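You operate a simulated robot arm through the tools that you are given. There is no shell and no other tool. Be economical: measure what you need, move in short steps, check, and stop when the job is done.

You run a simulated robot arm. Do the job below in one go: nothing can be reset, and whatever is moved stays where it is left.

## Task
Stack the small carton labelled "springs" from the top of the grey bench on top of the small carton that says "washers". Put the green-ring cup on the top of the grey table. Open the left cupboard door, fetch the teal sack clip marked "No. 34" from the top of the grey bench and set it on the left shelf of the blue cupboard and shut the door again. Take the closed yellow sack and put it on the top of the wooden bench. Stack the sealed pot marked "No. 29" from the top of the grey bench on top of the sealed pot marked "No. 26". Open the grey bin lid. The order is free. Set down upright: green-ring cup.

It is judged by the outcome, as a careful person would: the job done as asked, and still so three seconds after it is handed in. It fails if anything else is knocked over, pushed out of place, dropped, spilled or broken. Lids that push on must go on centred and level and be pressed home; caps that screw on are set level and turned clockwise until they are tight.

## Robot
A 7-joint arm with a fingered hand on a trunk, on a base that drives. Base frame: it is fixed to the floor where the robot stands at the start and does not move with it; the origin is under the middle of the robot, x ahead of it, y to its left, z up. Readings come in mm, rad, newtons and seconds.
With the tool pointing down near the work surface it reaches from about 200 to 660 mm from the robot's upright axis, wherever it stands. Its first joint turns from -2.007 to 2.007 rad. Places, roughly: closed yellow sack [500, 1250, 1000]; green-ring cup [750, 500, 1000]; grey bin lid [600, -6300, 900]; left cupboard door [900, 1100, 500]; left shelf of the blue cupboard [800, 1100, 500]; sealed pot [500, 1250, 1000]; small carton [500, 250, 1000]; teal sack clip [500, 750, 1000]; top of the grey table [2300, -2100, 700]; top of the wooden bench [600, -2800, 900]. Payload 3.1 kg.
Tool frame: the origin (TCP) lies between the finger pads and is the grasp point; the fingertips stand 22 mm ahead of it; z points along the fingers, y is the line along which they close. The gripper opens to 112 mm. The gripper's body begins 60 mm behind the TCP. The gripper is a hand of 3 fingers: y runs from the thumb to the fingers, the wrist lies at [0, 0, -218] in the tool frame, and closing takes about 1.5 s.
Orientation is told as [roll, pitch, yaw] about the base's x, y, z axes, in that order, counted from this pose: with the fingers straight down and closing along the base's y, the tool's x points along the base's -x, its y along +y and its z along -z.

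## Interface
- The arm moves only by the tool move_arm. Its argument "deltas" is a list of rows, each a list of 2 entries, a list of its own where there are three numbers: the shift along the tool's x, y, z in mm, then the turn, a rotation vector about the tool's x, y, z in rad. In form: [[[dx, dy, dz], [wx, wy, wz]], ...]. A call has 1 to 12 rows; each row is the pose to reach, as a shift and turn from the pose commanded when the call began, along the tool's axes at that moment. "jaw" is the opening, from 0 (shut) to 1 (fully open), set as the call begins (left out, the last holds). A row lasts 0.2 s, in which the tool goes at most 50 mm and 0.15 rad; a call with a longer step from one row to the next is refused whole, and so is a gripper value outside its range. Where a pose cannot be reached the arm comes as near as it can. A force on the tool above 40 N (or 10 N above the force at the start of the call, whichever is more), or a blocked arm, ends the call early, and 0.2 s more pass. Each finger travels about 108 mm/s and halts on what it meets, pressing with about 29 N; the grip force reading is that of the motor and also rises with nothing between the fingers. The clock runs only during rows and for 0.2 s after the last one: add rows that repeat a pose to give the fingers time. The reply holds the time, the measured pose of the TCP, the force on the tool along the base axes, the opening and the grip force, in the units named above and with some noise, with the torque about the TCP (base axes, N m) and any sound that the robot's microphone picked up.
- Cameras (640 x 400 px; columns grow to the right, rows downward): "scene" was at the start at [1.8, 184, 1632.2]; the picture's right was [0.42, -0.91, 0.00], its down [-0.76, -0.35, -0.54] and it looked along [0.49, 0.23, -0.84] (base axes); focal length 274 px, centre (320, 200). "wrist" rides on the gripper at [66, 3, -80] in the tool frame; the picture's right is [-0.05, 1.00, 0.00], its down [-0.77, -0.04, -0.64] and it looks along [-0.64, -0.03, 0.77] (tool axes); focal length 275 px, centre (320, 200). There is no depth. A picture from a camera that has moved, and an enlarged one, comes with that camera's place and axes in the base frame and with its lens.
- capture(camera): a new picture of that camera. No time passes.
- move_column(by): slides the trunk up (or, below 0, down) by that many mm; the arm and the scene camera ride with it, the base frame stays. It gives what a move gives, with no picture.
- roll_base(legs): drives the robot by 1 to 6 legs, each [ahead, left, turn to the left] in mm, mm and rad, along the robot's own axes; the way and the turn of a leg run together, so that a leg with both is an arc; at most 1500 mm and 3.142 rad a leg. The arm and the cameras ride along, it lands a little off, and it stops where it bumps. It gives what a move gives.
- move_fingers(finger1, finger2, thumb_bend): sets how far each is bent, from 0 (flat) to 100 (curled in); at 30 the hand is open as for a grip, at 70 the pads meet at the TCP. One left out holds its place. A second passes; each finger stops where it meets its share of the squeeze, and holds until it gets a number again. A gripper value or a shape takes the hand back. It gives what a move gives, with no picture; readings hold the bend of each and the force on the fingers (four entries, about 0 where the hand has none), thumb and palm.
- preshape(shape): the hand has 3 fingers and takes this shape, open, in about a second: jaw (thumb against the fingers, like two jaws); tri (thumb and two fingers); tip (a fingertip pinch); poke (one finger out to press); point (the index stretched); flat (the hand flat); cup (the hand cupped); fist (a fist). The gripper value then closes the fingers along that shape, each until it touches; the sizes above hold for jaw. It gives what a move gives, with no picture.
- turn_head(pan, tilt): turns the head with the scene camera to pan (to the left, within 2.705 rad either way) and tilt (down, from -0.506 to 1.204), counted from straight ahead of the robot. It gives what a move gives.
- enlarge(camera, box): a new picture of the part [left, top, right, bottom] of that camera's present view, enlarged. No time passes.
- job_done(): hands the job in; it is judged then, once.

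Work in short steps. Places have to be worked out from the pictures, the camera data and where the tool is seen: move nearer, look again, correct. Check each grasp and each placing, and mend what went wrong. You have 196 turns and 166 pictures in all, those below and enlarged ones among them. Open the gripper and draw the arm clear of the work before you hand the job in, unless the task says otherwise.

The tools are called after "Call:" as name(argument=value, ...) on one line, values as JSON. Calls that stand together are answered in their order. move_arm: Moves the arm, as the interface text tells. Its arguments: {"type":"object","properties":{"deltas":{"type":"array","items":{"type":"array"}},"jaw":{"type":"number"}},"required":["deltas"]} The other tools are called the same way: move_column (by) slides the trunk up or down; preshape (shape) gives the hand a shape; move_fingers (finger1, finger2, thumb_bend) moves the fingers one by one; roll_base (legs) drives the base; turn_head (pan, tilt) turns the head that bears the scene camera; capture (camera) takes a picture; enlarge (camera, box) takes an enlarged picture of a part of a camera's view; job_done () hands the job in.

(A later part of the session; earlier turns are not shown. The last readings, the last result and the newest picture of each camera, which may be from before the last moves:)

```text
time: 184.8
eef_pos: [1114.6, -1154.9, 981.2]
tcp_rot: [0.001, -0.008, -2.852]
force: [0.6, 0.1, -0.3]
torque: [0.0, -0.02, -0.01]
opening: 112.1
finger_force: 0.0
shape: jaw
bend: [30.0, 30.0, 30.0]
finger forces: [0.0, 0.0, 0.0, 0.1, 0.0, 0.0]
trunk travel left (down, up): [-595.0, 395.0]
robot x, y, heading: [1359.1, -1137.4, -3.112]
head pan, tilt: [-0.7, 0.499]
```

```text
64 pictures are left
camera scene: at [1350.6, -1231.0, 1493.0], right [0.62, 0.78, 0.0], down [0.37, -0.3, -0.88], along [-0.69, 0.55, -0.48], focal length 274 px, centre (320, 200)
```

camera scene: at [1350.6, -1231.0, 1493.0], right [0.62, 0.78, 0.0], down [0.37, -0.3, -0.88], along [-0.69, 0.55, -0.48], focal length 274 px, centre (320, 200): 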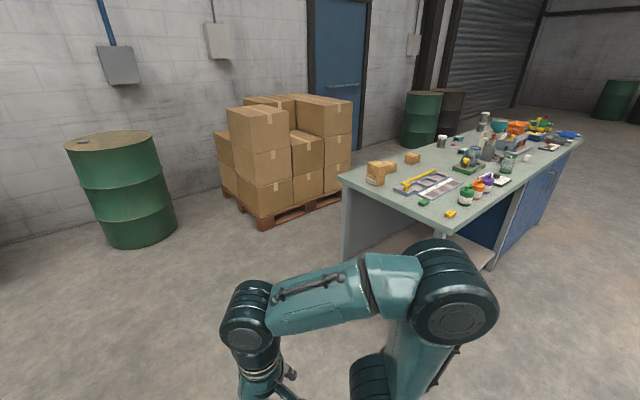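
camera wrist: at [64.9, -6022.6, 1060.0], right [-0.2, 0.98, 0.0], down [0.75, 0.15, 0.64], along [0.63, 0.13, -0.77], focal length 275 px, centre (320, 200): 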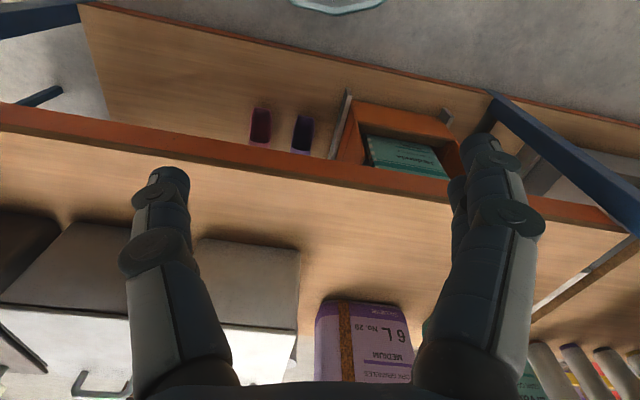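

The cupboard (blue) is at the far-left end. I check the washers label, then drive along to the cup (y≈520).

Call:
enlarge(camera="scene", box=[355, 150, 405, 195])

Call:
roll_base(legs=[[0, 0, -0.03], [0, -1400, 0], [0, -260, 0]])

Call:
turn_head(pan=-0.2, tilt=0.8)

Call:
capture(camera="scene")

Call:
capture(camera="wrist")

```text
8.89 times, centred on (380, 172) of scene
camera zoom: at [1350.6, -1231.0, 1493.0], right [0.62, 0.78, 0.0], down [0.37, -0.3, -0.88], along [-0.69, 0.55, -0.48], focal length 2437 px, centre (-213, 444)
```

zoom: 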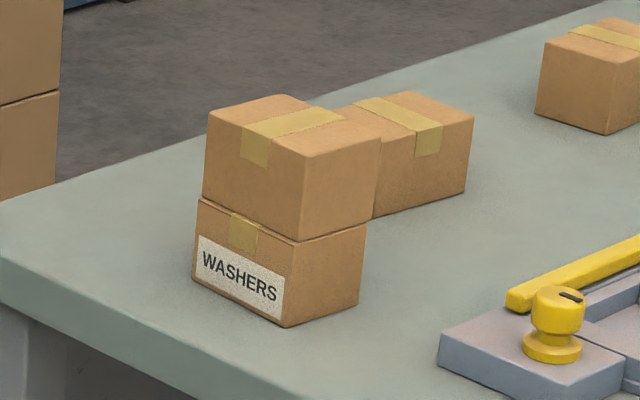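

```text
time: 193.6
eef_pos: [1100.8, 499.1, 981.3]
tcp_rot: [0.001, -0.009, -2.866]
force: [0.8, 0.1, -0.3]
torque: [0.03, 0.01, -0.01]
opening: 112.1
finger_force: 0.0
shape: jaw
bend: [30.0, 30.0, 30.0]
finger forces: [0.1, 0.0, 0.0, 0.0, 0.0, 0.0]
trunk travel left (down, up): [-595.0, 395.0]
robot x, y, heading: [1345.1, 509.5, -3.127]
head pan, tilt: [-0.7, 0.499]
```

```text
time: 194.6
eef_pos: [1099.6, 498.4, 981.8]
tcp_rot: [0.0, -0.008, -2.865]
force: [-0.2, -0.5, 0.4]
torque: [-0.01, -0.01, 0.02]
opening: 111.9
finger_force: 0.0
shape: jaw
bend: [30.0, 30.0, 30.0]
finger forces: [0.0, 0.0, 0.0, 0.0, 0.1, 0.1]
trunk travel left (down, up): [-595.0, 395.0]
robot x, y, heading: [1345.9, 512.7, -3.124]
head pan, tilt: [-0.201, 0.799]
```

```text
62 pictures are left
camera scene: at [1325.8, 376.7, 1467.1], right [0.19, 0.98, 0.0], down [0.7, -0.13, -0.7], along [-0.69, 0.13, -0.72], focal length 274 px, centre (320, 200)
```

scene: 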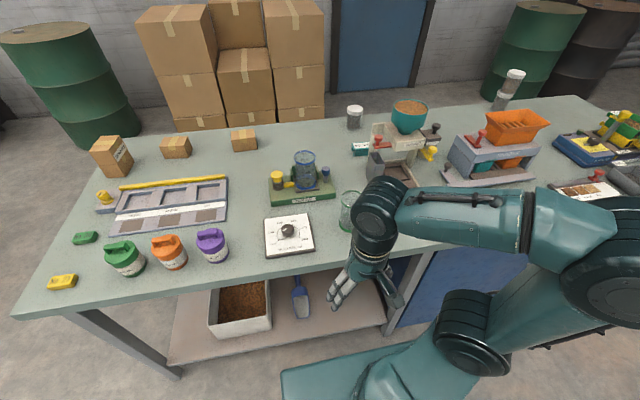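

```text
61 pictures are left
camera wrist: at [1165.5, 513.9, 1060.0], right [0.23, -0.97, 0.0], down [-0.75, -0.17, 0.64], along [-0.63, -0.15, -0.77], focal length 275 px, centre (320, 200)
```

wrist: 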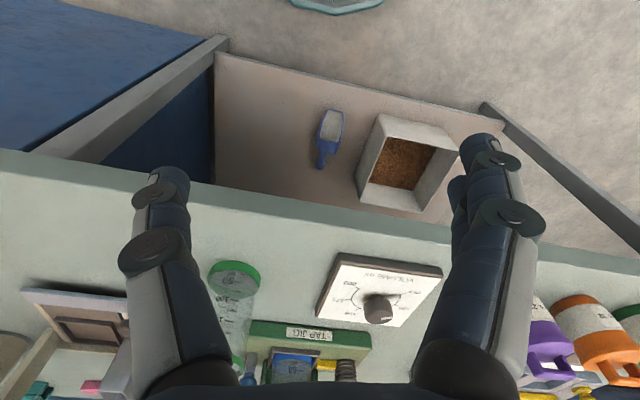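

"WASHERS" confirmed. The cup is at ≈(857,549), rim z≈972. I raise the hand and move above it, aligned with the bench.

Call:
move_arm(deltas=[[[0, 0, -40], [0, 0, 0]], [[-20, -10, -65], [0, 0, 0.05]], [[-60, -31, -65], [0, 0, 0.1]], [[-100, -52, -65], [0, 0, 0.15]], [[-140, -73, -65], [0, 0, 0.2]], [[-180, -94, -65], [0, 0, 0.25]], [[-219, -115, -65], [0, 0, 0.277]], [[-219, -115, -65], [0, 0, 0.277]]])

Call:
capture(camera="wrist")

```text
time: 196.3
eef_pos: [860.3, 549.9, 1048.1]
tcp_rot: [0.002, -0.008, 3.14]
force: [-0.1, 0.6, -0.8]
torque: [0.02, -0.01, 0.02]
opening: 112.4
finger_force: 0.1
shape: jaw
bend: [30.0, 30.0, 30.0]
finger forces: [0.0, 0.0, 0.1, 0.0, 0.0, 0.1]
trunk travel left (down, up): [-595.0, 395.0]
robot x, y, heading: [1347.1, 511.9, -3.128]
head pan, tilt: [-0.201, 0.799]
```

```text
60 pictures are left
camera wrist: at [927.9, 546.0, 1127.6], right [-0.05, -1.0, 0.0], down [-0.77, 0.04, 0.64], along [-0.64, 0.03, -0.77], focal length 275 px, centre (320, 200)
```

wrist: 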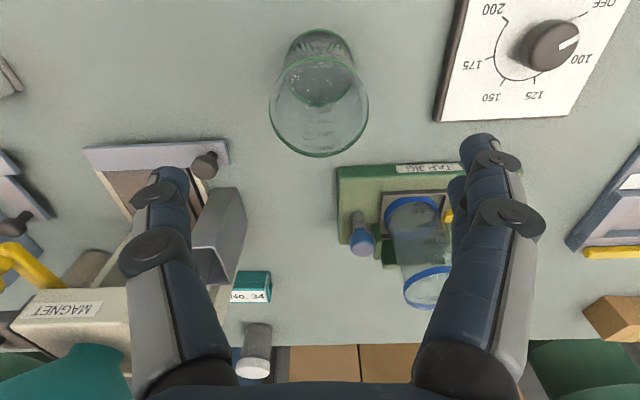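

Cup centre ≈(869,549). I correct 9 mm and lower to TCP z≈928, then close.

Call:
move_arm(deltas=[[[9, 0, 40], [0, 0, 0]], [[9, 0, 80], [0, 0, 0]], [[9, 0, 120], [0, 0, 0]], [[9, 0, 120], [0, 0, 0]]])

Call:
capture(camera="wrist")

```text
time: 197.3
eef_pos: [864.6, 548.7, 928.5]
tcp_rot: [0.001, -0.009, 3.138]
force: [0.0, -0.1, 0.2]
torque: [-0.01, -0.01, -0.01]
opening: 112.1
finger_force: 0.1
shape: jaw
bend: [30.0, 30.0, 30.0]
finger forces: [0.0, 0.0, 0.1, 0.1, 0.0, 0.0]
trunk travel left (down, up): [-595.0, 395.0]
robot x, y, heading: [1345.0, 516.4, -3.128]
head pan, tilt: [-0.201, 0.799]
```

```text
59 pictures are left
camera wrist: at [931.9, 545.1, 1005.8], right [-0.05, -1.0, 0.0], down [-0.77, 0.04, 0.64], along [-0.64, 0.03, -0.77], focal length 275 px, centre (320, 200)
```

wrist: 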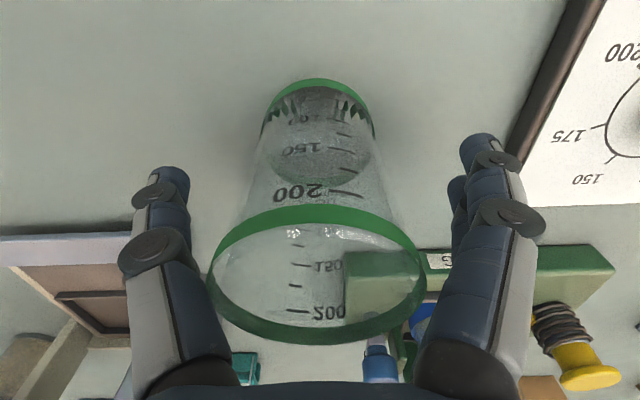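

Call:
move_arm(deltas=[[[2, 0, 0], [0, 0, 0]], [[2, 0, 0], [0, 0, 0]], [[2, 0, 0], [0, 0, 0]], [[2, 0, 0], [0, 0, 0]], [[2, 0, 0], [0, 0, 0]], [[2, 0, 0], [0, 0, 0]], [[2, 0, 0], [0, 0, 0]], [[2, 0, 0], [0, 0, 0]]], jaw=0)

Call:
move_arm(deltas=[[[0, 0, -40], [0, 0, 0]], [[0, 0, -80], [0, 0, 0]], [[0, 0, -120], [0, 0, 0]], [[40, 0, -130], [0, 0, 0]], [[80, 0, -130], [0, 0, 0]], [[120, 0, -130], [0, 0, 0]], [[160, 0, -130], [0, 0, 0]], [[200, 0, -130], [0, 0, 0]], [[240, 0, -130], [0, 0, 0]]])

Call:
capture(camera="wrist")

```text
time: 199.2
eef_pos: [866.4, 548.5, 928.0]
tcp_rot: [0.002, -0.006, 3.139]
force: [-0.1, 0.5, 1.1]
torque: [-0.02, -0.01, -0.02]
opening: 47.6
finger_force: 29.1
shape: jaw
bend: [73.0, 73.0, 70.0]
finger forces: [13.5, 13.2, 0.1, 0.0, 25.0, 0.0]
trunk travel left (down, up): [-595.0, 395.0]
robot x, y, heading: [1347.0, 512.2, -3.122]
head pan, tilt: [-0.201, 0.799]
```

```text
time: 201.2
eef_pos: [1111.3, 550.5, 1060.1]
tcp_rot: [0.001, -0.01, 3.137]
force: [-0.1, 0.3, -0.1]
torque: [-0.01, -0.01, -0.01]
opening: 47.5
finger_force: 29.1
shape: jaw
bend: [73.0, 73.0, 70.0]
finger forces: [13.3, 13.5, 0.0, 0.0, 25.1, 0.1]
trunk travel left (down, up): [-595.0, 395.0]
robot x, y, heading: [1345.2, 512.4, -3.126]
head pan, tilt: [-0.201, 0.799]
```

```text
58 pictures are left
camera wrist: at [1178.9, 547.7, 1137.4], right [-0.05, -1.0, 0.0], down [-0.76, 0.04, 0.64], along [-0.64, 0.03, -0.77], focal length 275 px, centre (320, 200)
```

wrist: 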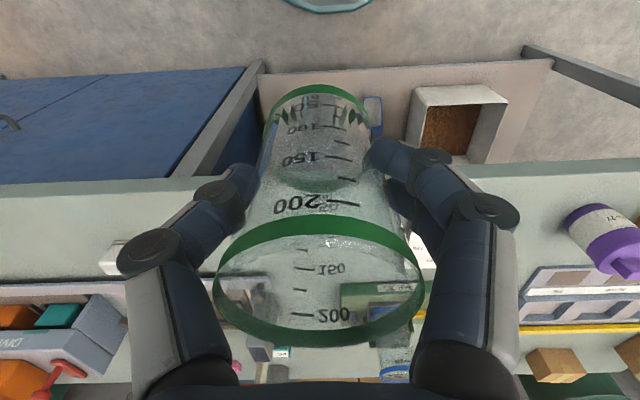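

The cup is held upright. I drive to the grey table (x≈2020–2510, y≈-1500…-2610): back off, strafe, turn to face +x, then look.

Call:
roll_base(legs=[[-150, 0, 0], [0, 1450, 0], [0, 0, 3.126], [0, -700, 0]])

Call:
turn_head(pan=-0.3, tilt=0.6)

Call:
capture(camera="scene")

```text
time: 220.4
eef_pos: [1825.7, -1662.5, 1057.5]
tcp_rot: [0.003, -0.007, 0.079]
force: [0.5, -0.4, -0.7]
torque: [0.05, -0.02, 0.01]
opening: 47.1
finger_force: 29.2
shape: jaw
bend: [73.0, 73.0, 70.0]
finger forces: [13.3, 13.5, 0.0, 0.0, 25.1, 0.0]
trunk travel left (down, up): [-595.0, 395.0]
robot x, y, heading: [1587.1, -1640.8, 0.102]
head pan, tilt: [-0.201, 0.799]
```

```text
time: 221.1
eef_pos: [1824.9, -1661.4, 1059.0]
tcp_rot: [0.002, -0.009, 0.08]
force: [0.9, 0.2, 0.0]
torque: [-0.02, 0.0, 0.01]
opening: 47.2
finger_force: 28.8
shape: jaw
bend: [73.0, 73.0, 70.0]
finger forces: [13.2, 13.5, 0.0, 0.0, 25.1, 0.1]
trunk travel left (down, up): [-595.0, 395.0]
robot x, y, heading: [1588.5, -1643.2, 0.102]
head pan, tilt: [-0.3, 0.6]
```

```text
57 pictures are left
camera scene: at [1598.2, -1512.3, 1483.9], right [-0.2, -0.98, 0.0], down [-0.55, 0.11, -0.82], along [0.81, -0.17, -0.57], focal length 274 px, centre (320, 200)
```

scene: 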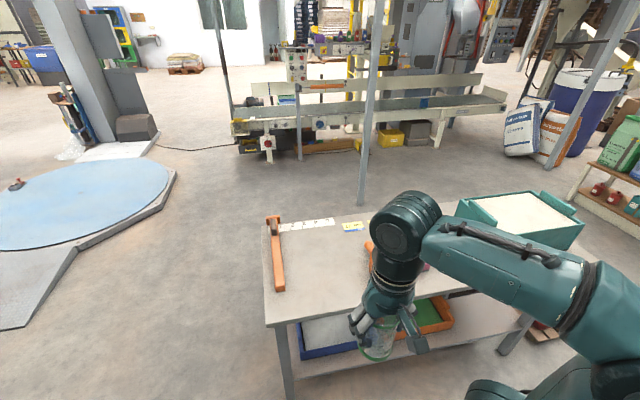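

The free area near the table's near-left part, ≈(2160,-1640), suits the cup. I extend over it at height and look down.

Call:
move_arm(deltas=[[[-42, -1, 0], [0, 0, 0.02]], [[-84, -2, 0], [0, 0, 0.04]], [[-126, -3, 0], [0, 0, 0.06]], [[-168, -3, 0], [0, 0, 0.08]], [[-210, -4, 20], [0, 0, 0.08]], [[-252, -4, 40], [0, 0, 0.08]], [[-294, -5, 60], [0, 0, 0.08]], [[-336, -6, 80], [0, 0, 0.08]], [[-336, -6, 100], [0, 0, 0.08]]])

Call:
capture(camera="wrist")

Call:
capture(camera="scene")

```text
time: 223.1
eef_pos: [2163.6, -1642.6, 958.6]
tcp_rot: [0.003, -0.01, 0.001]
force: [0.6, -0.5, -0.8]
torque: [-0.02, -0.02, 0.0]
opening: 47.1
finger_force: 28.7
shape: jaw
bend: [74.0, 73.0, 70.0]
finger forces: [13.3, 13.6, 0.0, 0.0, 25.2, 0.0]
trunk travel left (down, up): [-595.0, 395.0]
robot x, y, heading: [1584.4, -1641.5, 0.095]
head pan, tilt: [-0.3, 0.6]
```

```text
56 pictures are left
camera wrist: at [2095.7, -1639.7, 1038.4], right [0.05, 1.0, 0.0], down [0.77, -0.04, 0.64], along [0.64, -0.03, -0.77], focal length 275 px, centre (320, 200)
```

wrist: 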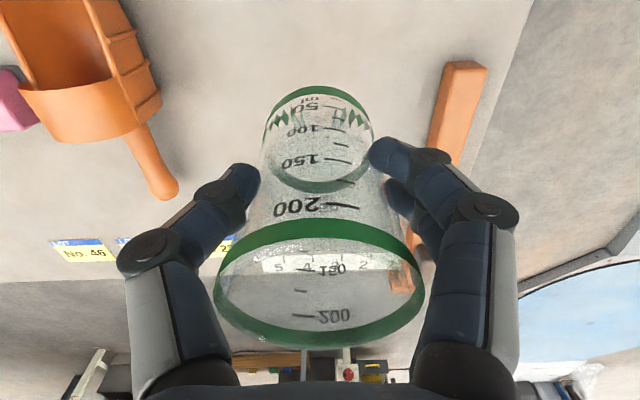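

```text
55 pictures are left
camera scene: at [1597.6, -1512.7, 1484.0], right [-0.2, -0.98, 0.0], down [-0.55, 0.11, -0.83], along [0.81, -0.17, -0.56], focal length 274 px, centre (320, 200)
```

scene: 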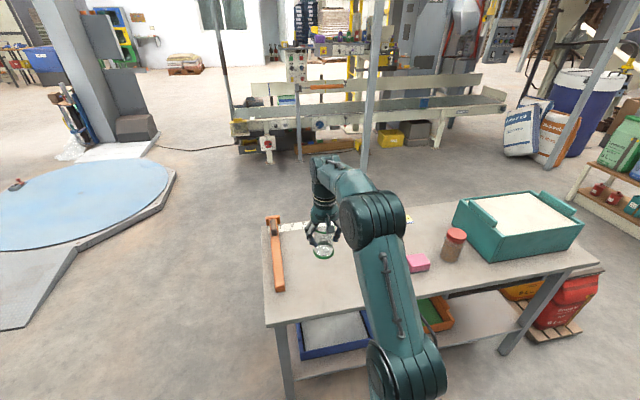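

Nothing nearby within 100 mm. I lower 105 mm, then in small steps until contact.

Call:
move_arm(deltas=[[[0, 0, 35], [0, 0, 0]], [[0, 0, 70], [0, 0, 0]], [[0, 0, 95], [0, 0, 0]], [[0, 0, 105], [0, 0, 0]], [[0, 0, 109], [0, 0, 0]], [[0, 0, 113], [0, 0, 0]], [[0, 0, 117], [0, 0, 0]], [[0, 0, 121], [0, 0, 0]], [[0, 0, 125], [0, 0, 0]], [[0, 0, 128], [0, 0, 0]]])

Call:
enlarge(camera="scene", box=[260, 190, 400, 300])

```text
time: 225.3
eef_pos: [2163.4, -1640.0, 832.6]
tcp_rot: [0.001, -0.007, 0.003]
force: [0.3, 0.2, 0.3]
torque: [0.02, -0.02, 0.0]
opening: 46.8
finger_force: 29.2
shape: jaw
bend: [74.0, 73.0, 70.0]
finger forces: [13.5, 13.6, 0.0, 0.0, 25.1, 0.1]
trunk travel left (down, up): [-595.0, 395.0]
robot x, y, heading: [1589.9, -1641.6, 0.098]
head pan, tilt: [-0.3, 0.6]
```

```text
3.64 times, centred on (330, 245) of scene
camera zoom: at [1598.5, -1512.3, 1483.9], right [-0.2, -0.98, 0.0], down [-0.55, 0.11, -0.82], along [0.81, -0.17, -0.57], focal length 997 px, centre (284, 36)
```

zoom: 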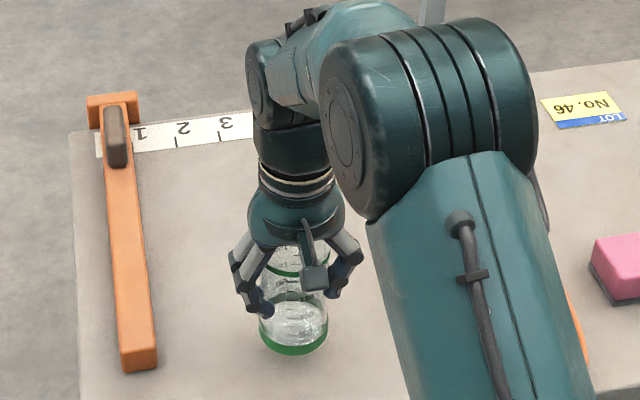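

Call:
move_arm(deltas=[[[0, 0, 4], [0, 0, 0]], [[0, 0, 8], [0, 0, 0]], [[0, 0, 11], [0, 0, 0]], [[0, 0, 14], [0, 0, 0]], [[0, 0, 17], [0, 0, 0]], [[0, 0, 20], [0, 0, 0]], [[0, 0, 23], [0, 0, 0]], [[0, 0, 26], [0, 0, 0]], [[0, 0, 29], [0, 0, 0]], [[0, 0, 32], [0, 0, 0]], [[0, 0, 35], [0, 0, 0]], [[0, 0, 38], [0, 0, 0]]])

```text
time: 227.7
eef_pos: [2160.9, -1639.6, 804.1]
tcp_rot: [0.003, -0.021, 0.002]
force: [-6.4, -0.3, 28.6]
torque: [0.0, 0.05, -0.01]
opening: 48.0
finger_force: 29.4
shape: jaw
bend: [75.0, 74.0, 71.0]
finger forces: [17.4, 16.0, 0.1, 0.0, 31.9, 0.0]
trunk travel left (down, up): [-595.0, 395.0]
robot x, y, heading: [1589.8, -1644.2, 0.1]
head pan, tilt: [-0.3, 0.6]
stopped in row 11: the force on the tool passed its limit at 42 N (the readings are from after the stop); the commanded pose is now the measured one
```

The cup touches the table top. I ease the pressure, then release and check before retreating.

Call:
move_arm(deltas=[[[0, 0, -2], [0, 0.01, 0]], [[0, 0, -3.5], [0, 0.012, 0]], [[0, 0, -3.5], [0, 0.012, 0]]])

Call:
move_arm(deltas=[[[0, 0, 0], [0, 0, 0]], [[0, 0, 0], [0, 0, 0]], [[0, 0, 0], [0, 0, 0]], [[0, 0, 0], [0, 0, 0]], [[0, 0, 0], [0, 0, 0]]], jaw=1)

Call:
capture(camera="wrist")

```text
time: 228.5
eef_pos: [2165.4, -1639.3, 804.2]
tcp_rot: [0.003, -0.006, 0.0]
force: [-3.6, -0.1, 14.3]
torque: [0.01, 0.04, -0.02]
opening: 48.3
finger_force: 29.0
shape: jaw
bend: [75.0, 74.0, 71.0]
finger forces: [15.7, 15.6, 0.0, 0.1, 30.0, 0.0]
trunk travel left (down, up): [-595.0, 395.0]
robot x, y, heading: [1590.7, -1644.2, 0.104]
head pan, tilt: [-0.3, 0.6]
```

```text
time: 229.7
eef_pos: [2165.5, -1639.1, 804.7]
tcp_rot: [0.002, -0.003, 0.001]
force: [1.7, 0.6, 0.0]
torque: [0.01, -0.02, 0.02]
opening: 112.0
finger_force: 0.1
shape: jaw
bend: [30.0, 30.0, 30.0]
finger forces: [0.1, 0.0, 0.0, 0.0, 0.1, 0.0]
trunk travel left (down, up): [-595.0, 395.0]
robot x, y, heading: [1592.1, -1642.4, 0.094]
head pan, tilt: [-0.3, 0.6]
```

```text
53 pictures are left
camera wrist: at [2099.9, -1635.9, 883.0], right [0.05, 1.0, 0.0], down [0.77, -0.04, 0.64], along [0.64, -0.03, -0.77], focal length 275 px, centre (320, 200)
```

wrist: 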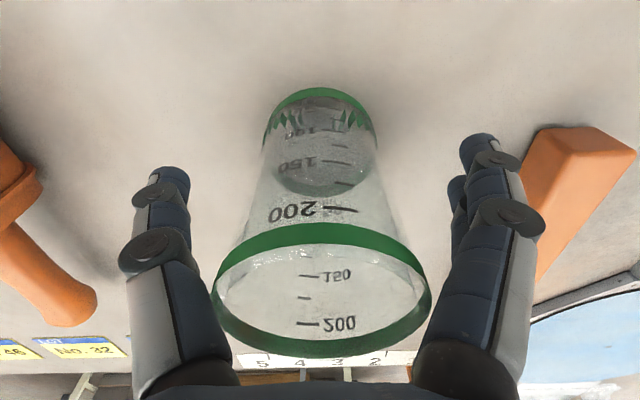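

The cup stands upright. I lift clear, draw the arm back, and drive down the corridor at x≈1470 toward the bin.

Call:
move_arm(deltas=[[[0, 0, -45], [0, 0, 0]], [[0, 0, -90], [0, 0, 0]], [[0, 0, -135], [0, 0, 0]], [[0, 0, -180], [0, 0, 0]], [[45, 0, -180], [0, 0, 0]], [[90, 0, -180], [0, 0, 0]], [[135, 0, -180], [0, 0, 0]], [[180, 0, -180], [0, 0, 0]], [[225, 0, -180], [0, 0, 0]], [[270, 0, -180], [0, 0, 0]], [[310, 0, -180], [0, 0, 0]]])

Call:
enlarge(camera="scene", box=[260, 190, 400, 300])

Call:
roll_base(legs=[[-130, 0, -0.1], [0, -1450, 0]])

Call:
turn_head(pan=-1.3, tilt=0.5)

Call:
capture(camera="scene")

```text
time: 232.1
eef_pos: [1853.7, -1642.5, 981.1]
tcp_rot: [0.004, -0.005, -0.004]
force: [-0.3, 0.2, -0.1]
torque: [0.0, -0.01, 0.0]
opening: 112.0
finger_force: 0.1
shape: jaw
bend: [30.0, 30.0, 30.0]
finger forces: [0.1, 0.2, 0.1, 0.1, 0.0, 0.0]
trunk travel left (down, up): [-595.0, 395.0]
robot x, y, heading: [1590.6, -1643.5, 0.094]
head pan, tilt: [-0.3, 0.6]
```

```text
3.64 times, centred on (330, 245) of scene
camera zoom: at [1596.5, -1513.3, 1484.1], right [-0.2, -0.98, 0.0], down [-0.55, 0.11, -0.83], along [0.81, -0.17, -0.56], focal length 997 px, centre (284, 36)
```

zoom: 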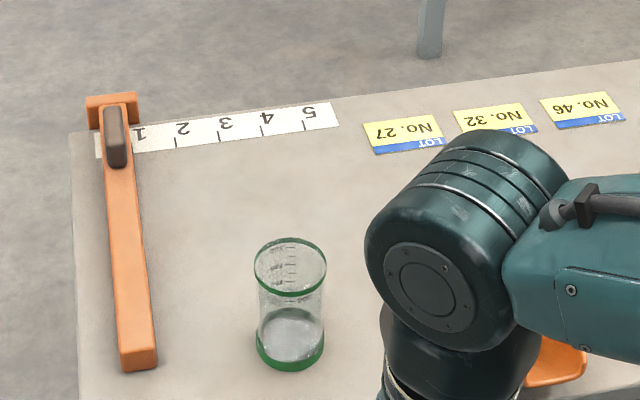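

```text
time: 240.1
eef_pos: [1755.3, -3094.8, 980.1]
tcp_rot: [0.004, -0.002, -0.051]
force: [0.4, 0.5, 0.3]
torque: [0.02, 0.0, -0.03]
opening: 112.2
finger_force: 0.0
shape: jaw
bend: [30.0, 30.0, 30.0]
finger forces: [0.0, 0.0, 0.1, 0.1, 0.1, 0.0]
trunk travel left (down, up): [-595.0, 395.0]
robot x, y, heading: [1489.8, -3083.8, 0.046]
head pan, tilt: [-0.3, 0.6]
```

```text
time: 241.4
eef_pos: [1756.7, -3093.7, 981.3]
tcp_rot: [0.004, -0.005, -0.05]
force: [0.3, 0.5, -0.4]
torque: [-0.01, 0.04, -0.02]
opening: 112.0
finger_force: 0.1
shape: jaw
bend: [30.0, 30.0, 30.0]
finger forces: [0.1, 0.1, 0.0, 0.1, 0.0, 0.1]
trunk travel left (down, up): [-595.0, 395.0]
robot x, y, heading: [1489.1, -3084.0, 0.049]
head pan, tilt: [-1.3, 0.499]
```

```text
51 pictures are left
camera scene: at [1447.4, -3017.4, 1493.0], right [-0.95, -0.31, 0.0], down [-0.15, 0.45, -0.88], along [0.27, -0.83, -0.48], focal length 274 px, centre (320, 200)
```

scene: 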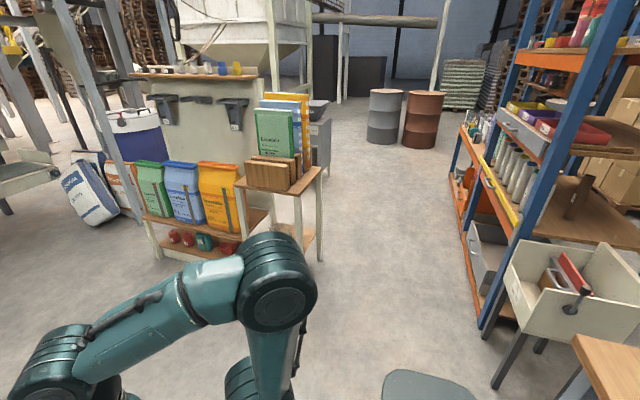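

The corridor (x≈840–1950) is clear. I turn to face −x and strafe (my left is −y), checking the drift after one leg.

Call:
roll_base(legs=[[0, 0, 3.093], [60, 0, 0], [0, 1450, 0]])

```text
time: 256.3
eef_pos: [1111.4, -4503.6, 980.6]
tcp_rot: [0.003, -0.003, 3.007]
force: [0.3, 0.0, 0.4]
torque: [-0.02, -0.02, 0.01]
opening: 112.2
finger_force: 0.0
shape: jaw
bend: [30.0, 30.0, 30.0]
finger forces: [0.0, 0.1, 0.0, 0.1, 0.1, 0.0]
trunk travel left (down, up): [-595.0, 395.0]
robot x, y, heading: [1375.5, -4535.6, 3.102]
head pan, tilt: [-1.3, 0.499]
```

Call:
roll_base(legs=[[0, 0, 0.04], [0, 1450, 0], [0, 250, 0]])

Call:
turn_head(pan=0.0, tilt=0.6)

Call:
capture(camera="scene")

Call:
capture(camera="wrist")

```text
time: 265.3
eef_pos: [1142.0, -6209.0, 980.1]
tcp_rot: [0.001, -0.002, 3.074]
force: [0.1, -0.1, -0.2]
torque: [0.0, 0.03, -0.02]
opening: 112.1
finger_force: 0.1
shape: jaw
bend: [30.0, 30.0, 30.0]
finger forces: [0.0, 0.1, 0.0, 0.0, 0.0, 0.1]
trunk travel left (down, up): [-595.0, 395.0]
robot x, y, heading: [1409.9, -6222.5, -3.112]
head pan, tilt: [-1.3, 0.499]
```

```text
time: 266.8
eef_pos: [1142.1, -6208.0, 981.0]
tcp_rot: [0.005, -0.004, 3.074]
force: [0.6, -0.5, -0.6]
torque: [0.02, 0.02, 0.03]
opening: 111.8
finger_force: 0.1
shape: jaw
bend: [30.0, 30.0, 30.0]
finger forces: [0.0, 0.0, 0.1, 0.1, 0.1, 0.0]
trunk travel left (down, up): [-595.0, 395.0]
robot x, y, heading: [1407.7, -6223.9, -3.11]
head pan, tilt: [0.0, 0.6]
```

```text
50 pictures are left
camera scene: at [1383.7, -6375.6, 1484.0], right [-0.03, 1.0, 0.0], down [0.56, 0.02, -0.83], along [-0.82, -0.02, -0.56], focal length 274 px, centre (320, 200)
```

scene: 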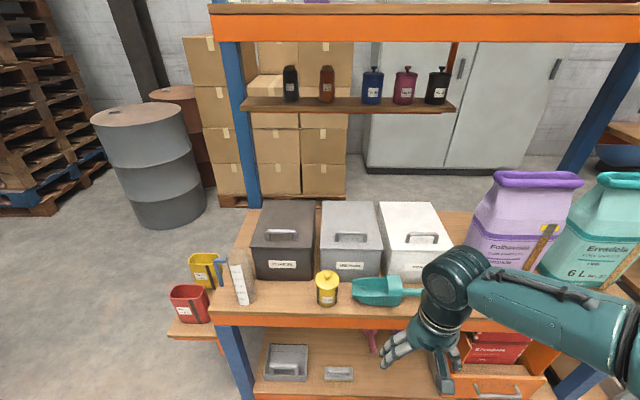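

```text
49 pictures are left
camera wrist: at [1207.8, -6214.6, 1059.8], right [-0.11, -0.99, 0.0], down [-0.76, 0.09, 0.64], along [-0.64, 0.07, -0.77], focal length 275 px, centre (320, 200)
```

wrist: 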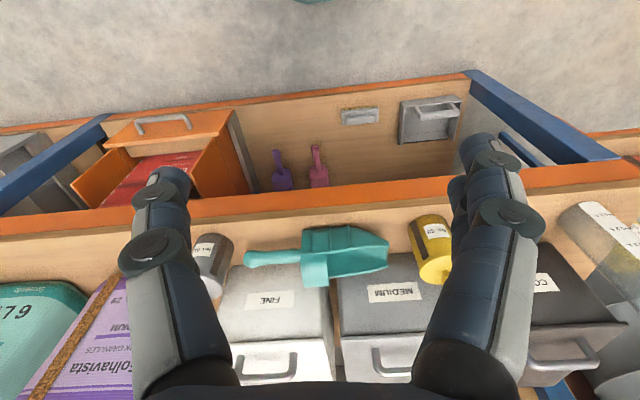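

The bins are labelled; the grey one is in the middle, hinged at the back, with an upright U-handle near its front edge at ≈(743,-6285,~905). I move the base closer, and turn the hand so it can take the handle bar from the front (first yaw).

Call:
roll_base(legs=[[110, 50, -0.03]])

Call:
move_arm(deltas=[[[0, 0, -10], [0, 0, 0.13]], [[0, 0, -20], [0, 0, 0.26]], [[0, 0, -30], [0, 0, 0.39]], [[0, 0, -40], [0, 0, 0.52]], [[0, 0, -50], [0, 0, 0.65]], [[0, 0, -60], [0, 0, 0.78]], [[0, 0, -60], [0, 0, 0.91]], [[0, 0, -60], [0, 0, 1.04]], [[0, 0, -60], [0, 0, 1.17]], [[0, 0, -60], [0, 0, 1.3]], [[0, 0, -60], [0, 0, 1.43]], [[0, 0, -60], [0, 0, 1.5]]])

```text
time: 268.0
eef_pos: [1035.1, -6252.6, 980.1]
tcp_rot: [0.0, -0.003, 3.045]
force: [0.0, -0.1, -0.2]
torque: [0.02, 0.02, 0.0]
opening: 112.1
finger_force: 0.0
shape: jaw
bend: [30.0, 30.0, 30.0]
finger forces: [0.1, 0.0, 0.0, 0.0, 0.1, 0.0]
trunk travel left (down, up): [-595.0, 395.0]
robot x, y, heading: [1302.4, -6278.0, -3.14]
head pan, tilt: [0.0, 0.6]
```

```text
time: 270.6
eef_pos: [1034.5, -6251.5, 1040.4]
tcp_rot: [0.005, 0.004, 1.544]
force: [0.0, 1.0, 0.2]
torque: [0.01, 0.0, 0.01]
opening: 111.8
finger_force: 0.1
shape: jaw
bend: [30.0, 30.0, 30.0]
finger forces: [0.0, 0.0, 0.0, 0.0, 0.1, 0.0]
trunk travel left (down, up): [-595.0, 395.0]
robot x, y, heading: [1303.2, -6275.5, -3.142]
head pan, tilt: [0.0, 0.6]
```

Now I pitch the hand 60° so it points toward −x and 30° down, while advancing to x≈865.

Call:
move_arm(deltas=[[[4, 25, 5], [-0.1, 0, 0]], [[8, 50, 10], [-0.2, 0, 0]], [[12, 75, 15], [-0.32, 0, 0]], [[16, 100, 20], [-0.44, 0, 0]], [[20, 120, 25], [-0.56, 0, 0]], [[24, 140, 30], [-0.68, 0, 0]], [[28, 155, 35], [-0.8, 0, 0]], [[32, 165, 40], [-0.92, 0, 0]], [[34, 170, 45], [-1.047, 0, 0]], [[34, 170, 45], [-1.047, 0, 0]]])

Call:
capture(camera="wrist")

Call:
capture(camera="scene")

```text
time: 272.8
eef_pos: [862.6, -6280.6, 995.7]
tcp_rot: [1.051, 0.001, 1.547]
force: [0.4, -0.6, -0.1]
torque: [-0.02, 0.0, -0.02]
opening: 111.6
finger_force: 0.1
shape: jaw
bend: [30.0, 30.0, 30.0]
finger forces: [0.1, 0.0, 0.0, 0.1, 0.0, 0.0]
trunk travel left (down, up): [-595.0, 395.0]
robot x, y, heading: [1301.9, -6272.4, -3.14]
head pan, tilt: [0.0, 0.6]
```

```text
48 pictures are left
camera wrist: at [929.3, -6348.8, 1038.5], right [-0.49, 0.06, 0.87], down [0.59, 0.76, 0.28], along [-0.64, 0.65, -0.41], focal length 275 px, centre (320, 200)
```

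wrist: 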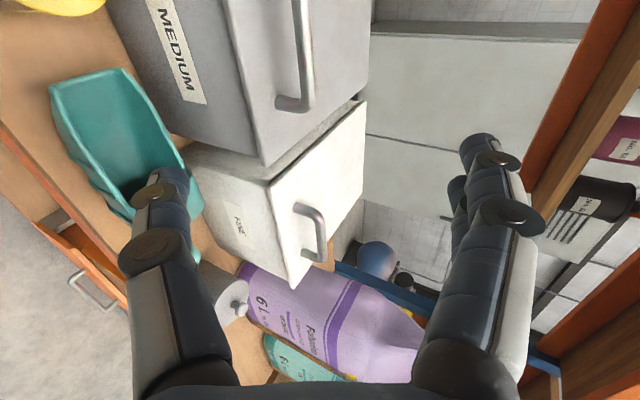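

```text
47 pictures are left
camera scene: at [1271.3, -6426.9, 1483.9], right [0.0, 1.0, 0.0], down [0.57, 0.0, -0.82], along [-0.82, 0.0, -0.57], focal length 274 px, centre (320, 200)
```

scene: 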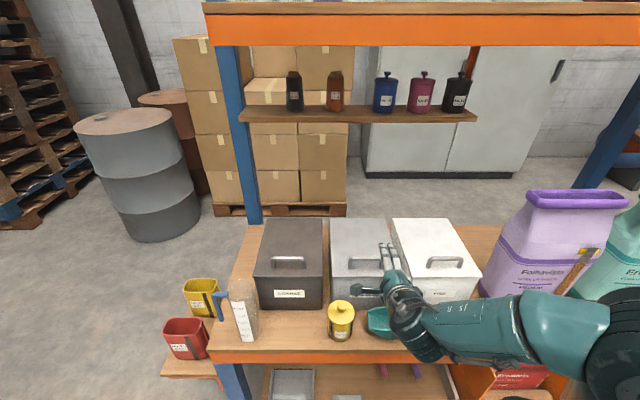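

The pose works. The bar measures ≈(744, -6294, 915), about 25 mm above the lid, ~10 mm thick. I flatten the hand to ~8° down, nearly close it (to ~22 mm) and move in front of the bar to look.

Call:
move_arm(deltas=[[[3, -9, 23], [-0.1, 0, 0]], [[6, -19, 47], [-0.2, 0, 0]], [[9, -29, 70], [-0.29, 0, 0]], [[11, -39, 94], [-0.38, 0, 0]], [[11, -39, 94], [-0.38, 0, 0]], [[11, -39, 94], [-0.38, 0, 0]]], jaw=0.2)

Call:
capture(camera="wrist")

```text
time: 274.2
eef_pos: [800.4, -6289.8, 915.2]
tcp_rot: [1.431, 0.004, 1.547]
force: [0.0, 0.1, -0.2]
torque: [0.03, -0.01, 0.0]
opening: 22.3
finger_force: 0.0
shape: jaw
bend: [73.0, 73.0, 70.0]
finger forces: [0.0, 0.1, 0.0, 0.0, 0.1, 0.0]
trunk travel left (down, up): [-595.0, 395.0]
robot x, y, heading: [1301.9, -6275.8, -3.144]
head pan, tilt: [0.0, 0.6]
```

```text
46 pictures are left
camera wrist: at [877.6, -6357.9, 928.8], right [-0.14, 0.05, 0.99], down [0.65, 0.76, 0.05], along [-0.74, 0.65, -0.14], focal length 275 px, centre (320, 200)
```

wrist: 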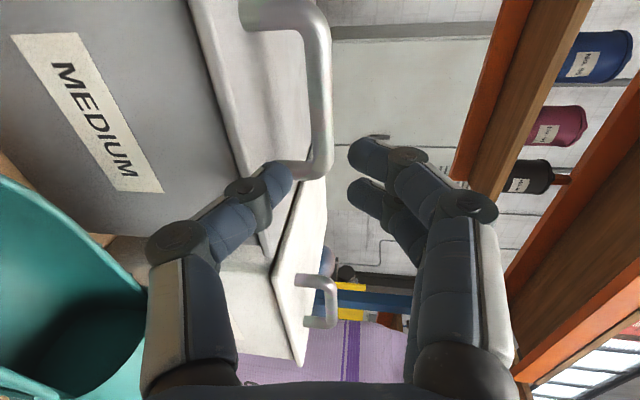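

Excellent view: the bar runs y≈-6338…-6268 at x≈744, z≈908, and the thumb/finger gap is level with it. I centre in y and slide the hand forward over the bar.

Call:
move_arm(deltas=[[[13, 1, 0], [0, 0, 0]], [[13, 1, 15], [0, 0, 0]], [[13, 1, 30], [0, 0, 0]], [[13, 1, 45], [0, 0, 0]], [[13, 1, 56], [0, 0, 0]], [[13, 1, 56], [0, 0, 0]]])

Call:
capture(camera="wrist")

```text
time: 275.6
eef_pos: [744.9, -6302.1, 910.3]
tcp_rot: [1.431, 0.004, 1.546]
force: [0.7, 0.2, 1.6]
torque: [-0.02, -0.04, -0.03]
opening: 22.6
finger_force: 0.0
shape: jaw
bend: [73.0, 73.0, 70.0]
finger forces: [0.0, 0.1, 0.0, 0.0, 1.5, 0.0]
trunk travel left (down, up): [-595.0, 395.0]
robot x, y, heading: [1304.2, -6276.0, -3.139]
head pan, tilt: [0.0, 0.6]
```

```text
45 pictures are left
camera wrist: at [822.4, -6370.9, 924.1], right [-0.14, 0.05, 0.99], down [0.65, 0.76, 0.05], along [-0.74, 0.65, -0.14], focal length 275 px, centre (320, 200)
```

wrist: 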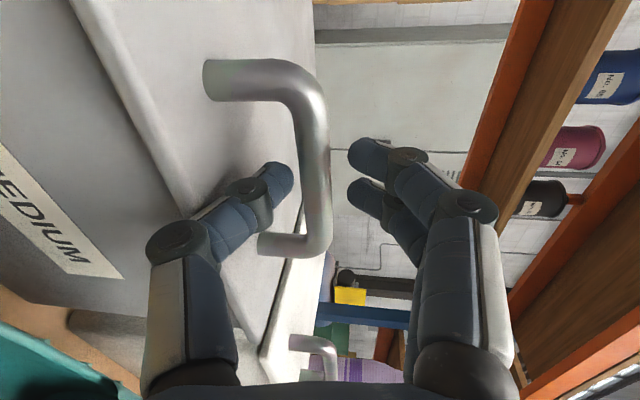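

The bar is caged between thumb and fingers. I start lifting along the lid's arc to about 30°, pitching the hand with it.

Call:
move_arm(deltas=[[[0, 20, 1], [0.05, 0, 0]], [[0, 42, 4], [0.105, 0, 0]], [[0, 62, 9], [0.157, 0, 0]], [[0, 82, 16], [0.21, 0, 0]], [[0, 102, 24], [0.26, 0, 0]], [[0, 120, 34], [0.314, 0, 0]], [[0, 120, 34], [0.314, 0, 0]]])

Call:
capture(camera="wrist")

Call:
capture(camera="scene")

```text
time: 277.2
eef_pos: [695.2, -6300.9, 1025.5]
tcp_rot: [1.118, 0.004, 1.547]
force: [9.9, -4.2, 3.9]
torque: [-0.13, -0.63, -0.1]
opening: 25.7
finger_force: 0.0
shape: jaw
bend: [73.0, 73.0, 70.0]
finger forces: [0.0, 0.0, 0.1, 0.1, 18.1, 0.1]
trunk travel left (down, up): [-595.0, 395.0]
robot x, y, heading: [1300.3, -6275.5, -3.135]
head pan, tilt: [0.0, 0.6]
```

```text
44 pictures are left
camera wrist: at [765.4, -6368.6, 1062.2], right [-0.43, 0.06, 0.9], down [0.61, 0.76, 0.24], along [-0.67, 0.65, -0.37], focal length 275 px, centre (320, 200)
```

wrist: 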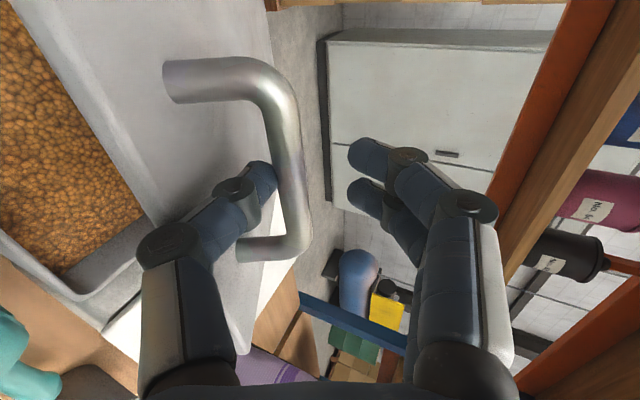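

```text
43 pictures are left
camera scene: at [1274.8, -6428.0, 1483.9], right [0.0, 1.0, 0.0], down [0.56, 0.0, -0.83], along [-0.83, 0.0, -0.56], focal length 274 px, centre (320, 200)
```

scene: 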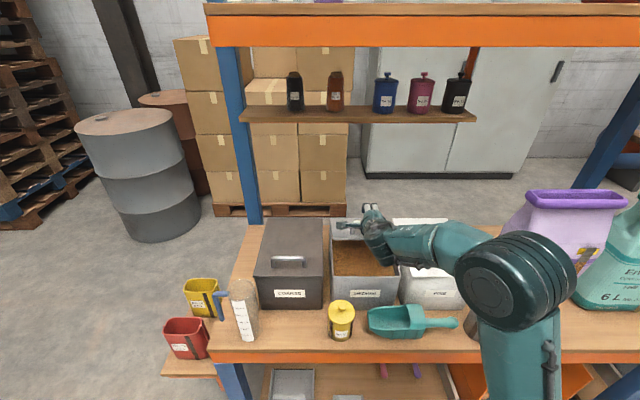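

It works — the lid opens and the contents show. I continue along the arc to about 60°.

Call:
move_arm(deltas=[[[0, 20, 6], [0.06, 0, 0]], [[0, 40, 13], [0.122, 0, 0]], [[0, 59, 22], [0.18, 0, 0]], [[0, 77, 33], [0.244, 0, 0]], [[0, 94, 45], [0.3, 0, 0]], [[0, 110, 59], [0.366, 0, 0]], [[0, 110, 59], [0.366, 0, 0]]])

Call:
capture(camera="wrist")

```text
time: 278.8
eef_pos: [601.1, -6299.7, 1102.8]
tcp_rot: [0.757, 0.001, 1.548]
force: [22.2, -6.4, 28.3]
torque: [-0.21, -2.09, -0.17]
opening: 36.2
finger_force: 0.0
shape: jaw
bend: [73.0, 73.0, 70.0]
finger forces: [0.0, 0.0, 0.0, 0.0, 47.5, 0.1]
trunk travel left (down, up): [-595.0, 395.0]
robot x, y, heading: [1302.0, -6275.0, -3.14]
head pan, tilt: [0.0, 0.6]
```

```text
42 pictures are left
camera wrist: at [652.3, -6367.4, 1162.5], right [-0.72, 0.06, 0.69], down [0.48, 0.76, 0.43], along [-0.5, 0.65, -0.58], focal length 275 px, centre (320, 200)
```

wrist: 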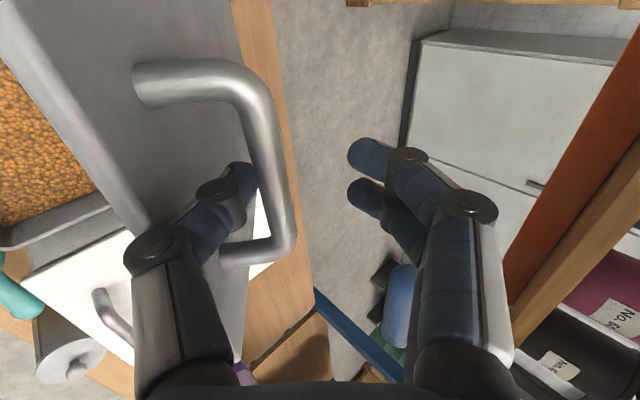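

The lid is at ≈54°, but the thumb knuckle presses on the lid's edge (thumb 47 N). I back off 12 mm along the hand and pitch it further with the lid.

Call:
move_arm(deltas=[[[0, 1, -6], [0.07, 0, 0]], [[0, 2, -12], [0.14, 0, 0]], [[0, 2, -12], [0.14, 0, 0]]])

Call:
capture(camera="wrist")

```text
time: 279.6
eef_pos: [599.9, -6296.5, 1105.0]
tcp_rot: [0.609, 0.001, 1.545]
force: [0.9, -0.2, 0.4]
torque: [-0.01, -0.02, -0.01]
opening: 22.9
finger_force: 0.1
shape: jaw
bend: [73.0, 73.0, 70.0]
finger forces: [0.1, 0.0, 0.0, 0.0, 0.7, 0.0]
trunk travel left (down, up): [-595.0, 395.0]
robot x, y, heading: [1301.7, -6277.0, -3.143]
head pan, tilt: [0.0, 0.6]
```

```text
41 pictures are left
camera wrist: at [641.6, -6362.8, 1172.0], right [-0.82, 0.07, 0.57], down [0.41, 0.76, 0.5], along [-0.4, 0.64, -0.65], focal length 275 px, centre (320, 200)
```

wrist: 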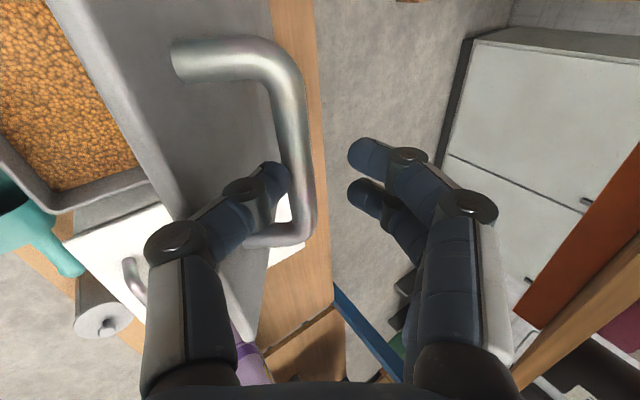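

Forces are nil now and the lid holds at ≈56°. I withdraw the hand along its axis and see whether the lid stays, then I will push it fully open from the inside.

Call:
move_arm(deltas=[[[0, 0, -15], [0, 0, 0]], [[0, 0, -35], [0, 0, 0]], [[0, 0, -60], [0, 0, 0]], [[0, 0, -85], [0, 0, 0]], [[0, 0, -85], [0, 0, 0]]])

Call:
capture(camera="wrist")

```text
time: 280.8
eef_pos: [649.8, -6299.6, 1171.7]
tcp_rot: [0.613, 0.003, 1.545]
force: [-0.6, -0.7, 0.1]
torque: [0.0, 0.02, 0.01]
opening: 22.8
finger_force: 0.1
shape: jaw
bend: [73.0, 73.0, 70.0]
finger forces: [0.0, 0.0, 0.0, 0.0, 0.0, 0.0]
trunk travel left (down, up): [-595.0, 395.0]
robot x, y, heading: [1304.2, -6277.6, -3.139]
head pan, tilt: [0.0, 0.6]
```

```text
40 pictures are left
camera wrist: at [691.7, -6367.1, 1239.6], right [-0.82, 0.07, 0.57], down [0.41, 0.76, 0.5], along [-0.4, 0.64, -0.65], focal length 275 px, centre (320, 200)
```

wrist: 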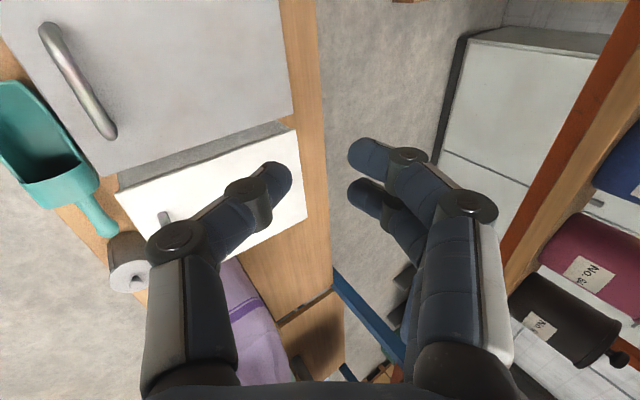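

The lid falls back when released below vertical, so it must be taken past 90°. I need the base ~110 mm closer for that. First I retract the hand in front of the handle at 20° down.

Call:
move_arm(deltas=[[[0, -37, 9], [-0.1, 0, 0]], [[1, -74, 18], [-0.2, 0, 0]], [[2, -111, 27], [-0.3, 0, 0]], [[3, -148, 36], [-0.4, 0, 0]], [[3, -185, 45], [-0.5, 0, 0]], [[3, -222, 55], [-0.61, 0, 0]], [[3, -222, 55], [-0.61, 0, 0]]])

Call:
roll_base(legs=[[105, 0, 0]])

```text
time: 282.4
eef_pos: [802.9, -6306.4, 1001.7]
tcp_rot: [1.222, 0.002, 1.546]
force: [0.5, -0.7, -0.1]
torque: [0.05, 0.0, -0.02]
opening: 22.5
finger_force: 0.1
shape: jaw
bend: [73.0, 73.0, 70.0]
finger forces: [0.0, 0.0, 0.1, 0.0, 0.0, 0.1]
out of reach, approached as far as the arm can: row 4, 5
trunk travel left (down, up): [-595.0, 395.0]
robot x, y, heading: [1304.8, -6276.2, -3.141]
head pan, tilt: [0.0, 0.6]
```

```text
time: 283.6
eef_pos: [692.7, -6306.9, 1000.7]
tcp_rot: [1.22, 0.005, 1.547]
force: [-0.4, -0.8, -0.5]
torque: [-0.05, -0.01, -0.02]
opening: 22.5
finger_force: 0.1
shape: jaw
bend: [73.0, 73.0, 70.0]
finger forces: [0.0, 0.0, 0.0, 0.0, 0.1, 0.0]
trunk travel left (down, up): [-595.0, 395.0]
robot x, y, heading: [1194.3, -6276.9, -3.138]
head pan, tilt: [0.0, 0.6]
```

Call:
move_arm(deltas=[[[-2, -15, -43], [0, 0, 0]], [[-4, -31, -86], [0, 0, 0]], [[-4, -60, -76], [0, 0, 0]], [[-4, -85, -67], [0, 0, 0]], [[-4, -103, -61], [0, 0, 0]], [[-4, -103, -61], [0, 0, 0]]])

Call:
capture(camera="wrist")

```text
time: 285.0
eef_pos: [787.2, -6304.2, 925.5]
tcp_rot: [1.221, 0.005, 1.548]
force: [-0.4, 0.0, 0.0]
torque: [0.01, -0.02, -0.02]
opening: 22.4
finger_force: 0.1
shape: jaw
bend: [73.0, 73.0, 70.0]
finger forces: [0.1, 0.1, 0.1, 0.0, 0.0, 0.0]
trunk travel left (down, up): [-595.0, 395.0]
robot x, y, heading: [1194.7, -6273.4, -3.137]
head pan, tilt: [0.0, 0.6]
```

```text
39 pictures are left
camera wrist: at [859.9, -6372.3, 955.8], right [-0.34, 0.06, 0.94], down [0.63, 0.76, 0.18], along [-0.7, 0.65, -0.29], focal length 275 px, centre (320, 200)
```

wrist: 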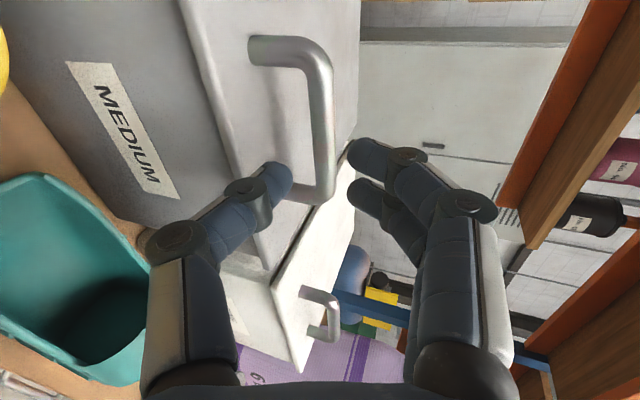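

Reachable and aligned. I slide in 34 mm, then lift along the computed arc to ~50° with the hand following the lid.

Call:
move_arm(deltas=[[[0, 0, 12], [0, 0, 0]], [[0, 0, 24], [0, 0, 0]], [[0, 0, 34], [0, 0, 0]], [[0, 0, 34], [0, 0, 0]]])

Call:
move_arm(deltas=[[[0, 24, -2], [0, 0, 0]], [[0, 49, -3], [0, 0, 0]], [[0, 70, -1], [0.017, 0, 0]], [[0, 92, 1], [0.035, 0, 0]], [[0, 114, 6], [0.1, 0, 0]], [[0, 135, 12], [0.175, 0, 0]], [[0, 155, 21], [0.245, 0, 0]], [[0, 175, 30], [0.314, 0, 0]], [[0, 193, 42], [0.384, 0, 0]], [[0, 211, 56], [0.454, 0, 0]]])

Call:
capture(camera="wrist")

```text
time: 286.0
eef_pos: [754.4, -6302.8, 912.0]
tcp_rot: [1.221, 0.003, 1.548]
force: [0.1, 0.1, 0.1]
torque: [0.0, 0.02, 0.03]
opening: 22.7
finger_force: 0.1
shape: jaw
bend: [73.0, 73.0, 70.0]
finger forces: [0.0, 0.0, 0.0, 0.1, 0.0, 0.0]
trunk travel left (down, up): [-595.0, 395.0]
robot x, y, heading: [1196.5, -6275.5, -3.139]
head pan, tilt: [0.0, 0.6]
```

```text
time: 288.2
eef_pos: [629.1, -6299.8, 1091.5]
tcp_rot: [0.764, 0.003, 1.546]
force: [0.0, -0.6, -0.7]
torque: [0.0, 0.01, -0.01]
opening: 22.4
finger_force: 0.2
shape: jaw
bend: [73.0, 73.0, 70.0]
finger forces: [0.0, 0.1, 0.1, 0.1, 0.0, 0.0]
trunk travel left (down, up): [-595.0, 395.0]
robot x, y, heading: [1191.9, -6273.7, -3.138]
head pan, tilt: [0.0, 0.6]
```

```text
38 pictures are left
camera wrist: at [681.9, -6368.0, 1150.8], right [-0.72, 0.07, 0.69], down [0.48, 0.76, 0.43], along [-0.5, 0.64, -0.58], focal length 275 px, centre (320, 200)
```

wrist: 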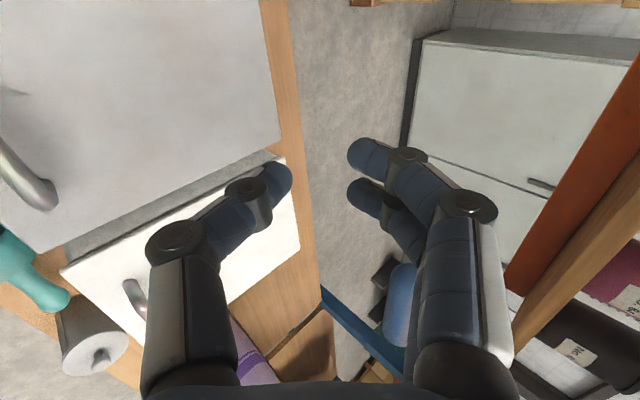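

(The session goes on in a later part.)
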